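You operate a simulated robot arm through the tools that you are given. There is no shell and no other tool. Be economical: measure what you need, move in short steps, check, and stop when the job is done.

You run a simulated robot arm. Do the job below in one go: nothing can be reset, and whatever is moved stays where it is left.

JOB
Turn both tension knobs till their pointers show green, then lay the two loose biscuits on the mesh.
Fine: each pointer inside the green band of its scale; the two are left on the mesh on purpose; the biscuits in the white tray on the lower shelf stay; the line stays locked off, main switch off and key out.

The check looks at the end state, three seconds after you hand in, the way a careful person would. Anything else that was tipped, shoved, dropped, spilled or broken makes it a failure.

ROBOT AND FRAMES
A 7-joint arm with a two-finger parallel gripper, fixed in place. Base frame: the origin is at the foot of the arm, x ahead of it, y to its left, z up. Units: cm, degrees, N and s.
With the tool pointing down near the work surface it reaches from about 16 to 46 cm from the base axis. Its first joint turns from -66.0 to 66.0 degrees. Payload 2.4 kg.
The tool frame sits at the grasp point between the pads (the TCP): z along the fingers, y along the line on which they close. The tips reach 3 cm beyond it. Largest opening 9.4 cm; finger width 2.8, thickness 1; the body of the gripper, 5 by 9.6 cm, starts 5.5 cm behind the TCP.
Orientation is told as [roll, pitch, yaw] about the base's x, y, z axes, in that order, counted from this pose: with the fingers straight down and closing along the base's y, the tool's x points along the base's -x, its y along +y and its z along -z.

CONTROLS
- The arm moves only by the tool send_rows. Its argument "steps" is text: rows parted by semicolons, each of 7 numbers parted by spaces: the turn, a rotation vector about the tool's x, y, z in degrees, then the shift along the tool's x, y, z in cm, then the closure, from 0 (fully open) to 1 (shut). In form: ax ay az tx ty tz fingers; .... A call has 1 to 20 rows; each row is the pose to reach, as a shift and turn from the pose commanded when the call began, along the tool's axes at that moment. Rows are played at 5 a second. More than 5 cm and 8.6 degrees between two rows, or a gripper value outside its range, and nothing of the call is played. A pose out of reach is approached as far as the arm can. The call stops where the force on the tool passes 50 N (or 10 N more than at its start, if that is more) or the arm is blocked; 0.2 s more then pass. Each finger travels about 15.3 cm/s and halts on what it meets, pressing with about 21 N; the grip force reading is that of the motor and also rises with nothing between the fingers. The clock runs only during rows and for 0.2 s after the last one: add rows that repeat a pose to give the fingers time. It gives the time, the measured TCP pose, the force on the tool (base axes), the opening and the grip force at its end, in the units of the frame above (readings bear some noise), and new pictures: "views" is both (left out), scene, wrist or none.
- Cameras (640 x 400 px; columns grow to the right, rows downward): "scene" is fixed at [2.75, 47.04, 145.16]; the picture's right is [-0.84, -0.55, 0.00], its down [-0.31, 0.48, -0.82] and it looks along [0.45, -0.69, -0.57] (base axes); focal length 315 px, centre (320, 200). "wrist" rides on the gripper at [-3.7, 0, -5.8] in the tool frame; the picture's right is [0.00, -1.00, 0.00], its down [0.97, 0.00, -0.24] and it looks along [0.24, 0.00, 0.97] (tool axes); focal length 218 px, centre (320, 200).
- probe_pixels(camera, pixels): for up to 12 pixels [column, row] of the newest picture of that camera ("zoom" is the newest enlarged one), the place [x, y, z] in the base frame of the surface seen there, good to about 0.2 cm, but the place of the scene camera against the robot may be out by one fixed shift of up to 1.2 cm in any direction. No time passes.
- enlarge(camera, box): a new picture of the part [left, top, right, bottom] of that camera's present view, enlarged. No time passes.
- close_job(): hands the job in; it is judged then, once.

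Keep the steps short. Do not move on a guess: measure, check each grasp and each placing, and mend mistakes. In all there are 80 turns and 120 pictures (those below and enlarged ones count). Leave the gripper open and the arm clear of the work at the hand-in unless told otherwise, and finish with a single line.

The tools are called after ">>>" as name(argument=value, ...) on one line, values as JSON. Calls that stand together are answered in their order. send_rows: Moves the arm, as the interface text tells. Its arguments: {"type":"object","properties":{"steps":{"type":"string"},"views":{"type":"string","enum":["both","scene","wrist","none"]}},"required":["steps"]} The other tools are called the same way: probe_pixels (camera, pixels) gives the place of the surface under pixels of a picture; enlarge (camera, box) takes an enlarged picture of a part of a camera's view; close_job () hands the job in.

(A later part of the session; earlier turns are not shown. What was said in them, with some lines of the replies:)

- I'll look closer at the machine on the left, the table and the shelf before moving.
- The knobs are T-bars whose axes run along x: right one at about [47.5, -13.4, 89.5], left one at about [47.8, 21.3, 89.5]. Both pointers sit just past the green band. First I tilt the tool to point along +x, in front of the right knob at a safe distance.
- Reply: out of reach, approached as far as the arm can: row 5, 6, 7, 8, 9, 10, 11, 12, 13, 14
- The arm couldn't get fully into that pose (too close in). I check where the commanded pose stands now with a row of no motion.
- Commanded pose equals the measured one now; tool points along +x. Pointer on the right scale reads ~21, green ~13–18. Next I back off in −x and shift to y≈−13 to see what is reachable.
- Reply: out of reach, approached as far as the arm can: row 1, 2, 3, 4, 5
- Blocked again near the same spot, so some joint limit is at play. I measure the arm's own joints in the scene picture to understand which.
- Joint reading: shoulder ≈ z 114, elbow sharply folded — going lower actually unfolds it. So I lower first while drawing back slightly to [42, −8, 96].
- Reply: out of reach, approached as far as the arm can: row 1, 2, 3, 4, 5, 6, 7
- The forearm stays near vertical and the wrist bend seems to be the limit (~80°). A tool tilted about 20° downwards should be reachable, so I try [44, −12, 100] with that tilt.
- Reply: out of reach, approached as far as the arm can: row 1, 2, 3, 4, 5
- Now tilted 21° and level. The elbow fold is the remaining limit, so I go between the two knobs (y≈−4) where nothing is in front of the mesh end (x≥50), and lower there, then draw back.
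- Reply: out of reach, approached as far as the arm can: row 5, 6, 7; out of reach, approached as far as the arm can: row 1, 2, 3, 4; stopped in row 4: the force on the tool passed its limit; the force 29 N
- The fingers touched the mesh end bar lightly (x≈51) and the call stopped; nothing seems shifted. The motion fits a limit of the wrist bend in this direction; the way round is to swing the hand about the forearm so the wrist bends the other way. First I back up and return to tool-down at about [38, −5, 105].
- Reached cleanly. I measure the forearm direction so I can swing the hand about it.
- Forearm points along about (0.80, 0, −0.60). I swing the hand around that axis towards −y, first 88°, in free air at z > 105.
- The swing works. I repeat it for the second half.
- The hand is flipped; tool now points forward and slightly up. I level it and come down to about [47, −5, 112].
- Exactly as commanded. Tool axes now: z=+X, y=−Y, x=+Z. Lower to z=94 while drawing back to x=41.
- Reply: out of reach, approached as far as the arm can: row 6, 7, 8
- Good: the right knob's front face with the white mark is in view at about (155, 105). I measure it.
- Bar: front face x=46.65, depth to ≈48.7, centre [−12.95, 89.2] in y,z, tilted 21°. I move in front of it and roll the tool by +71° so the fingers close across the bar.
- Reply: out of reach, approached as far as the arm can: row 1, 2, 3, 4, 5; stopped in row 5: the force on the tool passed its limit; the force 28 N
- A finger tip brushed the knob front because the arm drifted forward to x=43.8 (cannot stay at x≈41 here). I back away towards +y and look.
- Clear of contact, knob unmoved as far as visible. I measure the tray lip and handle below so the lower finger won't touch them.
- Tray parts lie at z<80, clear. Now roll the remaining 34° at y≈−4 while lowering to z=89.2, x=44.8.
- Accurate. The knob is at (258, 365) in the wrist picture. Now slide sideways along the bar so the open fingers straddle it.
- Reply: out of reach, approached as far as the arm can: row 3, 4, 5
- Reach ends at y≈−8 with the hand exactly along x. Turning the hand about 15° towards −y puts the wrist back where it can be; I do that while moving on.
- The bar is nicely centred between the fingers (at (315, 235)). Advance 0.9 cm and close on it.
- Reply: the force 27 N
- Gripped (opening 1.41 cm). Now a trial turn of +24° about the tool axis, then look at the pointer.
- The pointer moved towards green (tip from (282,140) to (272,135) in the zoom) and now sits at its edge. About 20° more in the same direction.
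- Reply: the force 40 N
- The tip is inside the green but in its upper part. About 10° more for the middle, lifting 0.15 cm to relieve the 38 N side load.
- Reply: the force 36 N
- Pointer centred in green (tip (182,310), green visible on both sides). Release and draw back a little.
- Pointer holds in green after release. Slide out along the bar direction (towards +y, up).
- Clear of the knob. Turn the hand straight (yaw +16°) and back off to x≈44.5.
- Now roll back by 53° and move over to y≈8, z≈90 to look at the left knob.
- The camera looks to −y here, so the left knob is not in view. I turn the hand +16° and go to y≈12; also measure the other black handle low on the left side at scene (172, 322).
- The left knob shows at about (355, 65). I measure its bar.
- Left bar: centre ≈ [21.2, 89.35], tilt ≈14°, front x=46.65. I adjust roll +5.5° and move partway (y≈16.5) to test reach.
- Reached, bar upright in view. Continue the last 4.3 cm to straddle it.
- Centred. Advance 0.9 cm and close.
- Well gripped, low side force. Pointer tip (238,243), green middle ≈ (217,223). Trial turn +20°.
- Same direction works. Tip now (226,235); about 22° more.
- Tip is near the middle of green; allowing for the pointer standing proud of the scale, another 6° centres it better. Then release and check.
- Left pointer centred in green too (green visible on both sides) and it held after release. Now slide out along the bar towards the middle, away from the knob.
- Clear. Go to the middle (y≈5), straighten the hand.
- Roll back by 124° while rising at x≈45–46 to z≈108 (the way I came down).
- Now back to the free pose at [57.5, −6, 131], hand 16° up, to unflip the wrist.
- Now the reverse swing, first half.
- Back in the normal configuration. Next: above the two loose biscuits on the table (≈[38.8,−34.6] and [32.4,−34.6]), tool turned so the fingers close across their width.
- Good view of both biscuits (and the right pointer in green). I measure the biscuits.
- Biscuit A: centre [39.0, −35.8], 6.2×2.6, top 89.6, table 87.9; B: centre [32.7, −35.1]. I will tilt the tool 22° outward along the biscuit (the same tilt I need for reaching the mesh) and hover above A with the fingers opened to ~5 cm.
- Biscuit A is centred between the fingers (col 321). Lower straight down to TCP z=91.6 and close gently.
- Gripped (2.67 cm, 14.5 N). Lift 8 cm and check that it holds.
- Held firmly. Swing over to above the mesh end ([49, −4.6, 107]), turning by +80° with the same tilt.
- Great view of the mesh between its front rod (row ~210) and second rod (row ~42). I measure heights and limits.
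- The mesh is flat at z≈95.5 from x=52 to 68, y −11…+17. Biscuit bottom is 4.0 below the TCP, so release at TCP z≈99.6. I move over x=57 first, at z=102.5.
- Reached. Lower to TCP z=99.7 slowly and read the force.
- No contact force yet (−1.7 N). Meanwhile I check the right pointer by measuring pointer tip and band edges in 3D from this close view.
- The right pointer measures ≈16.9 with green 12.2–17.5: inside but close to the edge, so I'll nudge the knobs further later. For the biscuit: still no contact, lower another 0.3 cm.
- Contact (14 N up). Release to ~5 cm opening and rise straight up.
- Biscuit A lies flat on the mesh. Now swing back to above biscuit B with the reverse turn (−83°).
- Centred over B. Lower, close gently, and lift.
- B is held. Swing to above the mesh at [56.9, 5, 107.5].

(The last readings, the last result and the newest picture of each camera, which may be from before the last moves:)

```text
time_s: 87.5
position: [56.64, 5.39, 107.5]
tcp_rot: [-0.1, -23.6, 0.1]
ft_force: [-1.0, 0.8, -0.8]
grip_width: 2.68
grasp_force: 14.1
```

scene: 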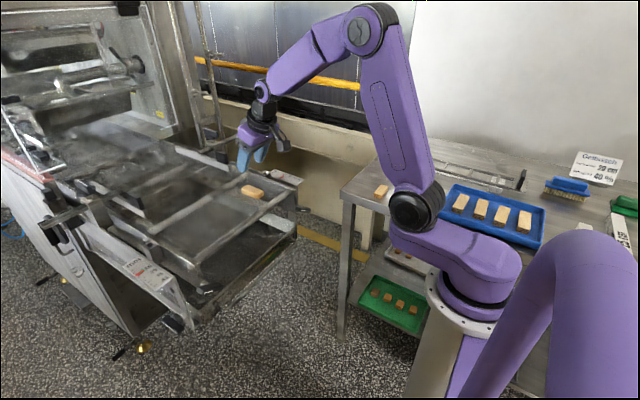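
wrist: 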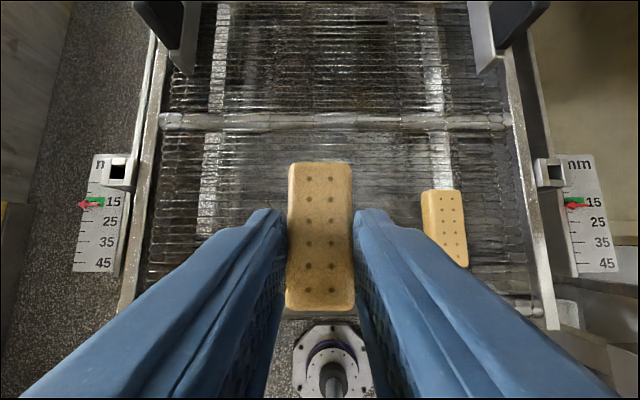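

Over the mesh with both scales in view. Lower B onto the mesh like A (contact expected near z≈99.3), stopping to read force.

>>> enlarge(camera="wrist", box=[60, 140, 160, 280])

>>> send_rows(steps="0 0 0 0.9 0 2 0.8; 0 0 0 1.75 0 4 0.8; 0 0 0 2.6 0 6 0.8; 0 0 0 3 0 6.9 0.8; 0 0 0 3.15 0 7.2 0.8; 0 0 0 3.26 0 7.47 0.8; 0 0 0 3.26 0 7.47 0.8", views="none")

```text
2.86 times, centred on (110, 210) of wrist
```

zoom: 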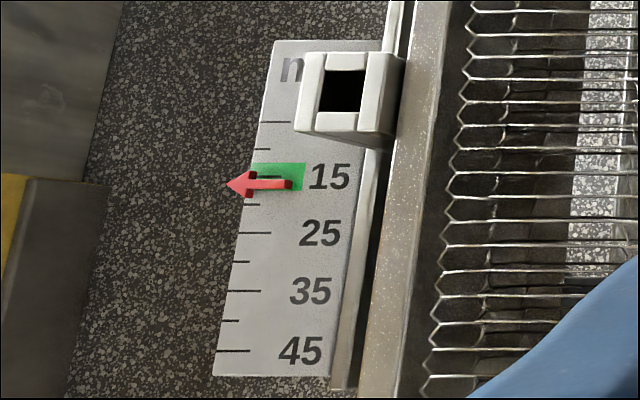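

```text
time_s: 89.1
position: [56.66, 5.29, 99.36]
tcp_rot: [0.0, -23.7, 0.0]
ft_force: [-0.6, 0.4, -0.6]
grip_width: 2.69
grasp_force: 14.2
```

Left pointer ≈16.4 (green 12.4–17.4) – also inside but off-centre. B: no contact yet, lower a bit more.

>>> send_rows(steps="0 0 0 0.04 0 0.09 0.8; 0 0 0 0.08 0 0.18 0.8; 0 0 0 0.12 0 0.27 0.8; 0 0 0 0.12 0 0.27 0.8", views="none")

```text
time_s: 90.1
position: [56.84, 5.16, 99.24]
tcp_rot: [0.1, -24.0, 0.0]
ft_force: [-1.3, 0.9, 13.6]
grip_width: 2.67
grasp_force: 13.4
```

Contact (13.6 N). Release and rise straight up.

>>> send_rows(steps="0 0 0 -0.05 0 -0.1 0.75; 0 0 0 -0.05 0 -0.1 0.6; 0 0 0 -0.05 0 -0.1 0.45; 0 0 0 -0.05 0 -0.1 0.45; 0 0 0 -0.8 0 -1.8 0.45; 0 0 0 -2 0 -4.6 0.45; 0 0 0 -3.2 0 -7.3 0.45; 0 0 0 -4 0 -9.2 0.45; 0 0 0 -4 0 -9.2 0.45", views="wrist")

```text
time_s: 92.1
position: [56.55, 5.27, 109.21]
tcp_rot: [0.1, -23.6, 0.0]
ft_force: [-1.1, 0.4, 0.2]
grip_width: 5.18
grasp_force: 0.0
```

wrist: 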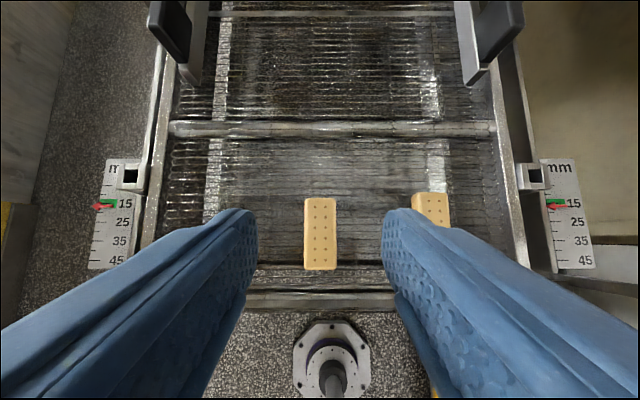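

Both biscuits lie on the mesh. To centre the pointers I'll press down lightly with closed fingertips on the −y end of each knob bar (continuing the same turning direction). First go above the right knob's outer end, tool straight down, fingers closed.

>>> send_rows(steps="0 3 0 1.1 -2.6 -0.1 0.7; 0 6 0 2.3 -5.2 -0.2 1; 0 9 0 3.5 -7.9 -0.3 1; 0 12 0 4.6 -10.5 -0.4 1; 0 15 0 5.8 -13.1 -0.5 1; 0 18 0 7 -15.7 -0.6 1; 0 21 0 8.1 -18.4 -0.7 1; 0 23.6 0 9.3 -21 -0.8 1; 0 23.6 0 9.3 -21 -0.8 1", views="wrist")

```text
time_s: 94.1
position: [47.76, -15.79, 106.09]
tcp_rot: [0.0, -0.1, 0.0]
ft_force: [1.5, 0.1, -0.3]
grip_width: 0.01
grasp_force: 21.1
```

wrist: 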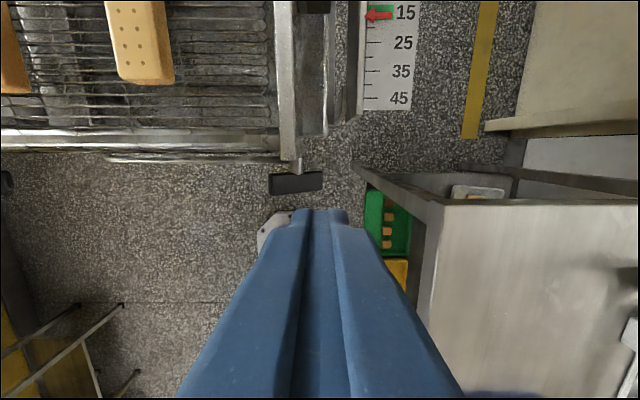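

Knob visible at (270–322, 172–192). Measure its ends precisely.

>>> probe_pixels(camera="wrist", pixels=[[275, 178], [275, 188], [290, 182], [305, 180], [317, 176], [318, 184], [321, 180], [310, 188], [390, 15], [375, 15], [393, 7], [385, 20]])

```text
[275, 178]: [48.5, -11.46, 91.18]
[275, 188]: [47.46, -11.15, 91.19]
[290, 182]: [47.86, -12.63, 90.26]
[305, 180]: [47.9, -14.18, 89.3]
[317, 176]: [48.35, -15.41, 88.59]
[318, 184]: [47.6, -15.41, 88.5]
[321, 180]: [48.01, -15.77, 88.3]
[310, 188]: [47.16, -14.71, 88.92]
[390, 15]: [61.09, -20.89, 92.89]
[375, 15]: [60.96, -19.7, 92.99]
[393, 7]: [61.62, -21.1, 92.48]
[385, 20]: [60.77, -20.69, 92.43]
```

Surface under the fingertip edge is at z≈88.85, so contact at TCP z≈91.85. Press to 91.15 first and look at the pointer.

>>> send_rows(steps="0 0 0 0 0 3 1; 0 0 0 0 0 6 1; 0 0 0 0 0 9 1; 0 0 0 0 0 12 1; 0 0 0 0 0 13.7 1; 0 0 0 0 0 14.2 1; 0 0 0 0 0 14.6 1; 0 0 0 0 0 14.95 1; 0 0 0 0 0 14.95 1", views="scene")

>>> enlarge(camera="scene", box=[270, 155, 310, 185])

```text
time_s: 95.7
position: [47.93, -15.7, 91.95]
tcp_rot: [0.1, -0.3, 0.0]
ft_force: [-1.7, -0.3, 4.0]
grip_width: 0.0
grasp_force: 21.0
stopped in row 8: the force on the tool passed its limit (the readings are from after the stop); the commanded pose is now the measured one
```

scene: 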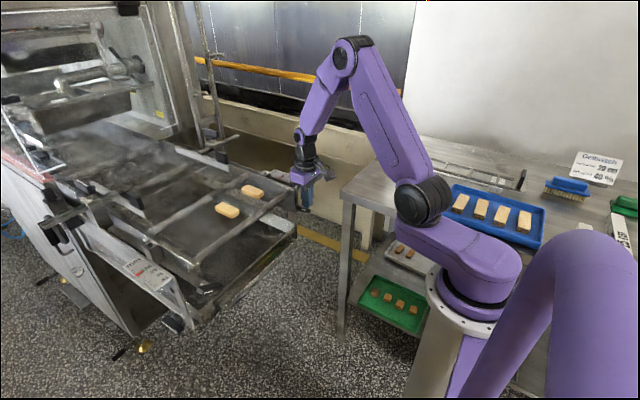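

```text
13.33 times, centred on (290, 170) of scene
```

zoom: 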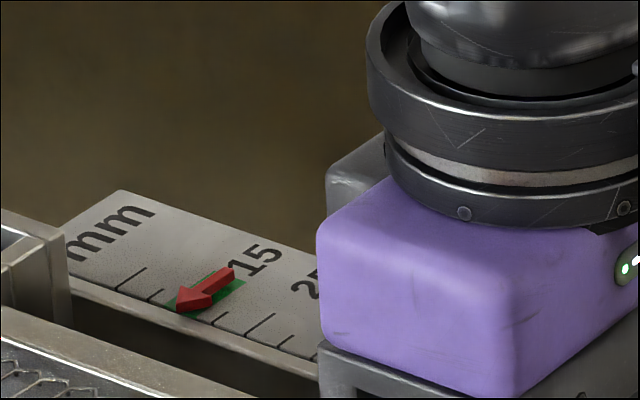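

It stopped at the force limit, having moved the pointer only a bit. I shift 0.5 cm further out for more leverage and press again slowly.

>>> send_rows(steps="0 0 0 0 0 -0.4 1; 0 0 0 0 -0.5 -0.4 1; 0 0 0 0 -0.5 0 1; 0 0 0 0 -0.5 0.2 1; 0 0 0 0 -0.5 0.35 1; 0 0 0 0 -0.5 0.5 1; 0 0 0 0 -0.5 0.6 1; 0 0 0 0 -0.5 0.7 1; 0 0 0 0 -0.5 0.8 1; 0 0 0 0 -0.5 0.9 1; 0 0 0 0 -0.5 1 1; 0 0 0 0 -0.5 1.1 1", views="scene")

>>> enlarge(camera="scene", box=[270, 155, 310, 185])

```text
time_s: 98.3
position: [47.83, -16.28, 90.78]
tcp_rot: [0.0, -0.2, 0.1]
ft_force: [2.9, -1.9, 2.1]
grip_width: 0.0
grasp_force: 21.3
```

scene: 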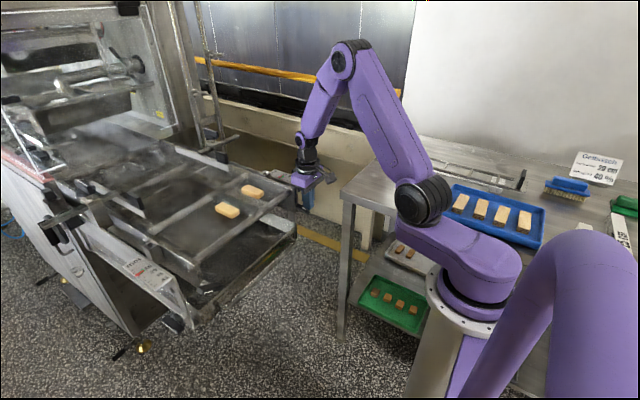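

```text
13.33 times, centred on (290, 170) of scene
```

zoom: 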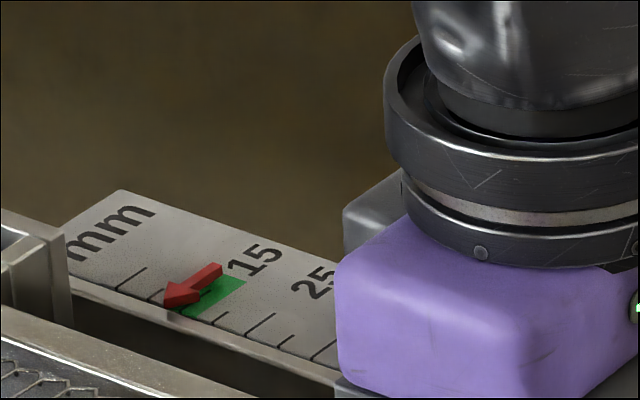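

The pointer moved about 2 mm down the scale. Lift off and check it from above with the wrist camera.

>>> send_rows(steps="0 0 0 0 0 -3 1; 0 0 0 0 0 -6 1; 0 0 0 0 0 -9 1; 0 0 0 -1.5 0 -12 1; 0 0 0 -4 0 -14 1; 0 0 0 -6 0 -15 1; 0 0 0 -6 0 -15 1", views="none")

>>> enlarge(camera="wrist", box=[320, 0, 480, 100])

```text
time_s: 99.9
position: [53.89, -16.04, 105.81]
tcp_rot: [0.0, -0.3, 0.1]
ft_force: [-0.2, 0.1, 0.5]
grip_width: 0.0
grasp_force: 21.2
```

```text
4.00 times, centred on (400, 50) of wrist
```

zoom: 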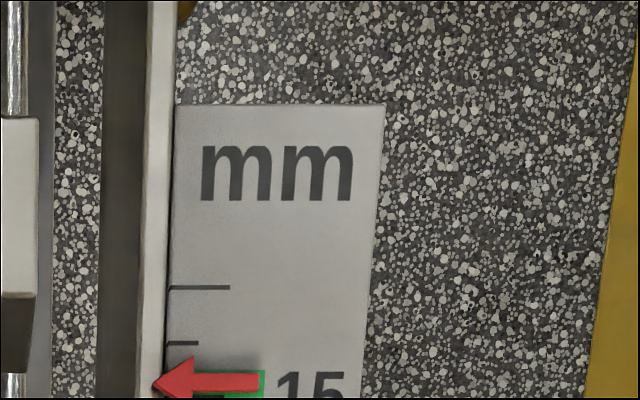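

Right pointer ≈14.0, well inside 12.2–17.5. Same treatment for the left knob: move above its −y end.

>>> send_rows(steps="0 0 0 1 3.8 0 1; 0 0 0 2.5 7.6 0 1; 0 0 0 4 11.4 0 1; 0 0 0 5 15.2 0 1; 0 0 0 6.1 19 0 1; 0 0 0 6.1 22.8 0 1; 0 0 0 6.1 26.6 0 1; 0 0 0 6.1 30.4 0 1; 0 0 0 6.1 33.9 0 1; 0 0 0 6.1 33.9 0 1", views="wrist")

```text
time_s: 102.1
position: [47.95, 17.72, 105.93]
tcp_rot: [0.0, -0.2, 0.0]
ft_force: [-0.5, 1.1, -0.9]
grip_width: 0.0
grasp_force: 21.2
```

wrist: 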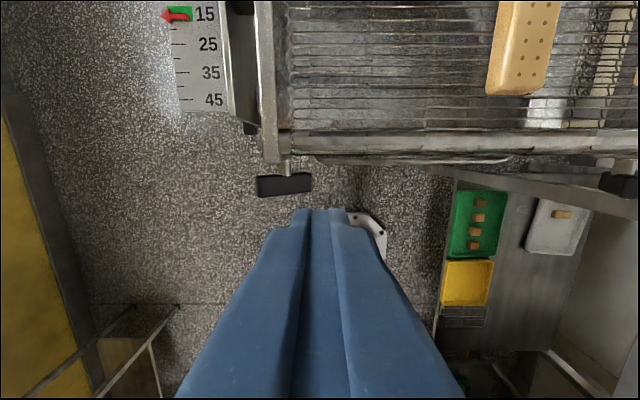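

>>> probe_pixels(camera="wrist", pixels=[[262, 182], [275, 186], [290, 184], [300, 182], [308, 180], [308, 188], [311, 183]])

```text
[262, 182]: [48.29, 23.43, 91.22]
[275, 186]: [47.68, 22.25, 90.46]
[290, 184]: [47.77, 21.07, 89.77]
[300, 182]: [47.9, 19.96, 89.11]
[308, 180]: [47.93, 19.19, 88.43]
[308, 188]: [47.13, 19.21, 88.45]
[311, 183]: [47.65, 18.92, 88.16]
```

The end of the bar is at y=18.9, z=88.2; I move in to y=18.4 and press to TCP z≈91.1 slowly, then lift and look.

>>> send_rows(steps="0 0 0 0 0.3 3 1; 0 0 0 0.1 0.68 6 1; 0 0 0 0.1 0.68 9 1; 0 0 0 0.1 0.68 12 1; 0 0 0 0.1 0.68 13.6 1; 0 0 0 0.1 0.68 14 1; 0 0 0 0.1 0.68 14.2 1; 0 0 0 0.1 0.68 14.35 1; 0 0 0 0.1 0.68 14.45 1; 0 0 0 0.1 0.68 14.55 1; 0 0 0 0.1 0.68 14.65 1; 0 0 0 0.1 0.68 14.75 1; 0 0 0 0.1 0.68 14.85 1; 0 0 0 0.1 0.68 14.85 1", views="scene")

>>> enlarge(camera="scene", box=[115, 245, 185, 300])

```text
time_s: 105.1
position: [47.77, 18.21, 90.92]
tcp_rot: [0.0, -0.3, 0.0]
ft_force: [0.1, -0.5, -0.7]
grip_width: 0.01
grasp_force: 21.1
```

scene: 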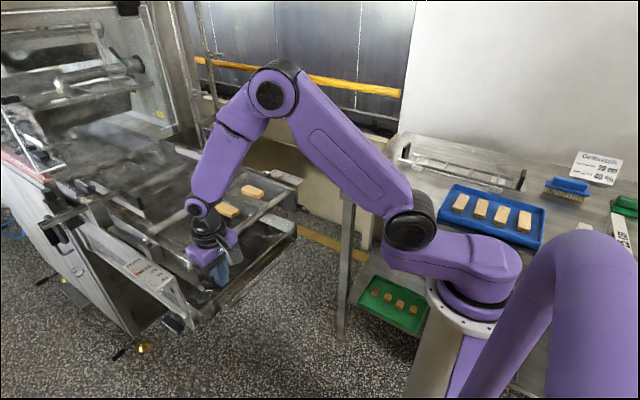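

```text
7.27 times, centred on (150, 272) of scene
```

zoom: 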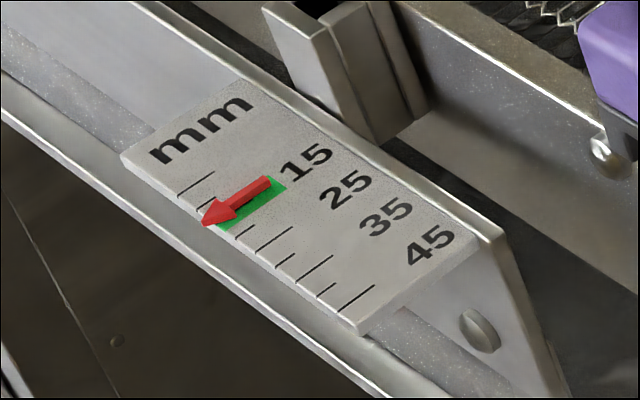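

Left pointer moved about 1.7 mm → ≈14.8. Lift and verify from above.

>>> send_rows(steps="0 0 0 0 0 -3 1; 0 0 0 0 0 -6 1; 0 0 0 0 0 -9 1; 0 0 0 0 0 -12 1; 0 0 0 -1 0 -14 1; 0 0 0 -3 0 -16 1; 0 0 0 -3 0 -16 1", views="none")

>>> enlarge(camera="wrist", box=[150, 0, 310, 100])

```text
time_s: 106.7
position: [50.61, 18.45, 107.08]
tcp_rot: [0.0, -0.2, 0.0]
ft_force: [0.1, -0.1, -0.6]
grip_width: 0.01
grasp_force: 20.8
```

```text
4.00 times, centred on (230, 50) of wrist
```

zoom: 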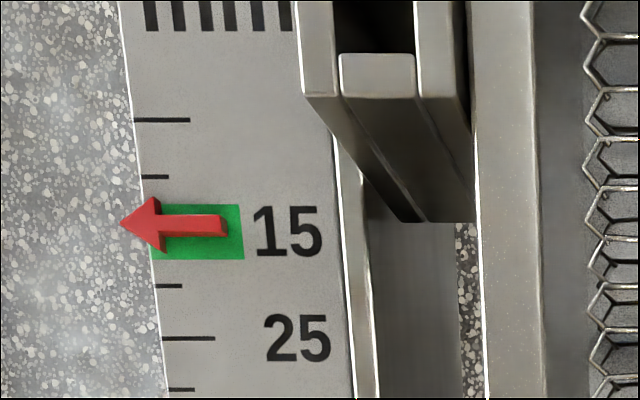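

Left pointer is ≈14.8, in the middle of green. Now open the gripper and retreat clear of the work.

>>> send_rows(steps="0 0 0 2.5 -2.5 -2 0.8; 0 0 0 5 -5 -4 0.4; 0 0 0 7.5 -8 -6 0; 0 0 0 10 -11 -8 0; 0 0 0 12.5 -14 -9 0; 0 0 0 15 -17 -10 0; 0 0 0 15 -17 -10 0")

>>> enlarge(camera="scene", box=[100, 140, 340, 310])

```text
time_s: 108.3
position: [35.34, 1.24, 116.86]
tcp_rot: [-0.1, -0.2, 0.0]
ft_force: [-0.8, -0.2, -0.6]
grip_width: 9.39
grasp_force: 0.1
```

scene: 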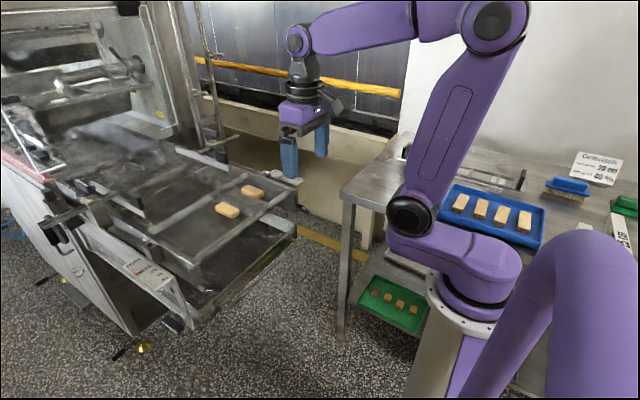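
wrist: 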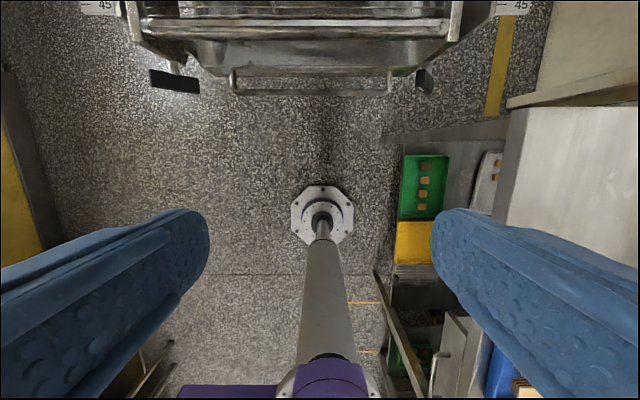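

```text
2.35 times, centred on (220, 225) of scene
5 turns are left
```

zoom: 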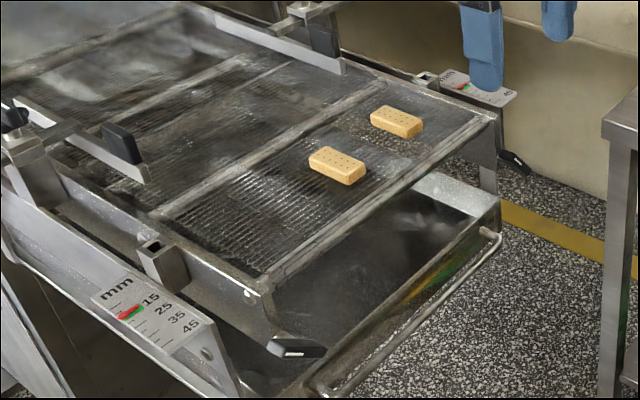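

Both biscuits lie on the mesh, both pointers are in green, the trays are untouched, and the gripper is open and clear. Handing in.

>>> close_job()

```text
The job is handed in.
```

Job handed in: both tension pointers sit inside green (right about 14.0, left about 14.8, green about 12.2–17.5), the two loose biscuits lie flat on the mesh, I left the tray biscuits, main switch and key alone, and the gripper is open and clear; the fingers lightly touched the mesh end bar once and the right knob once on the way in, with no visible shift.
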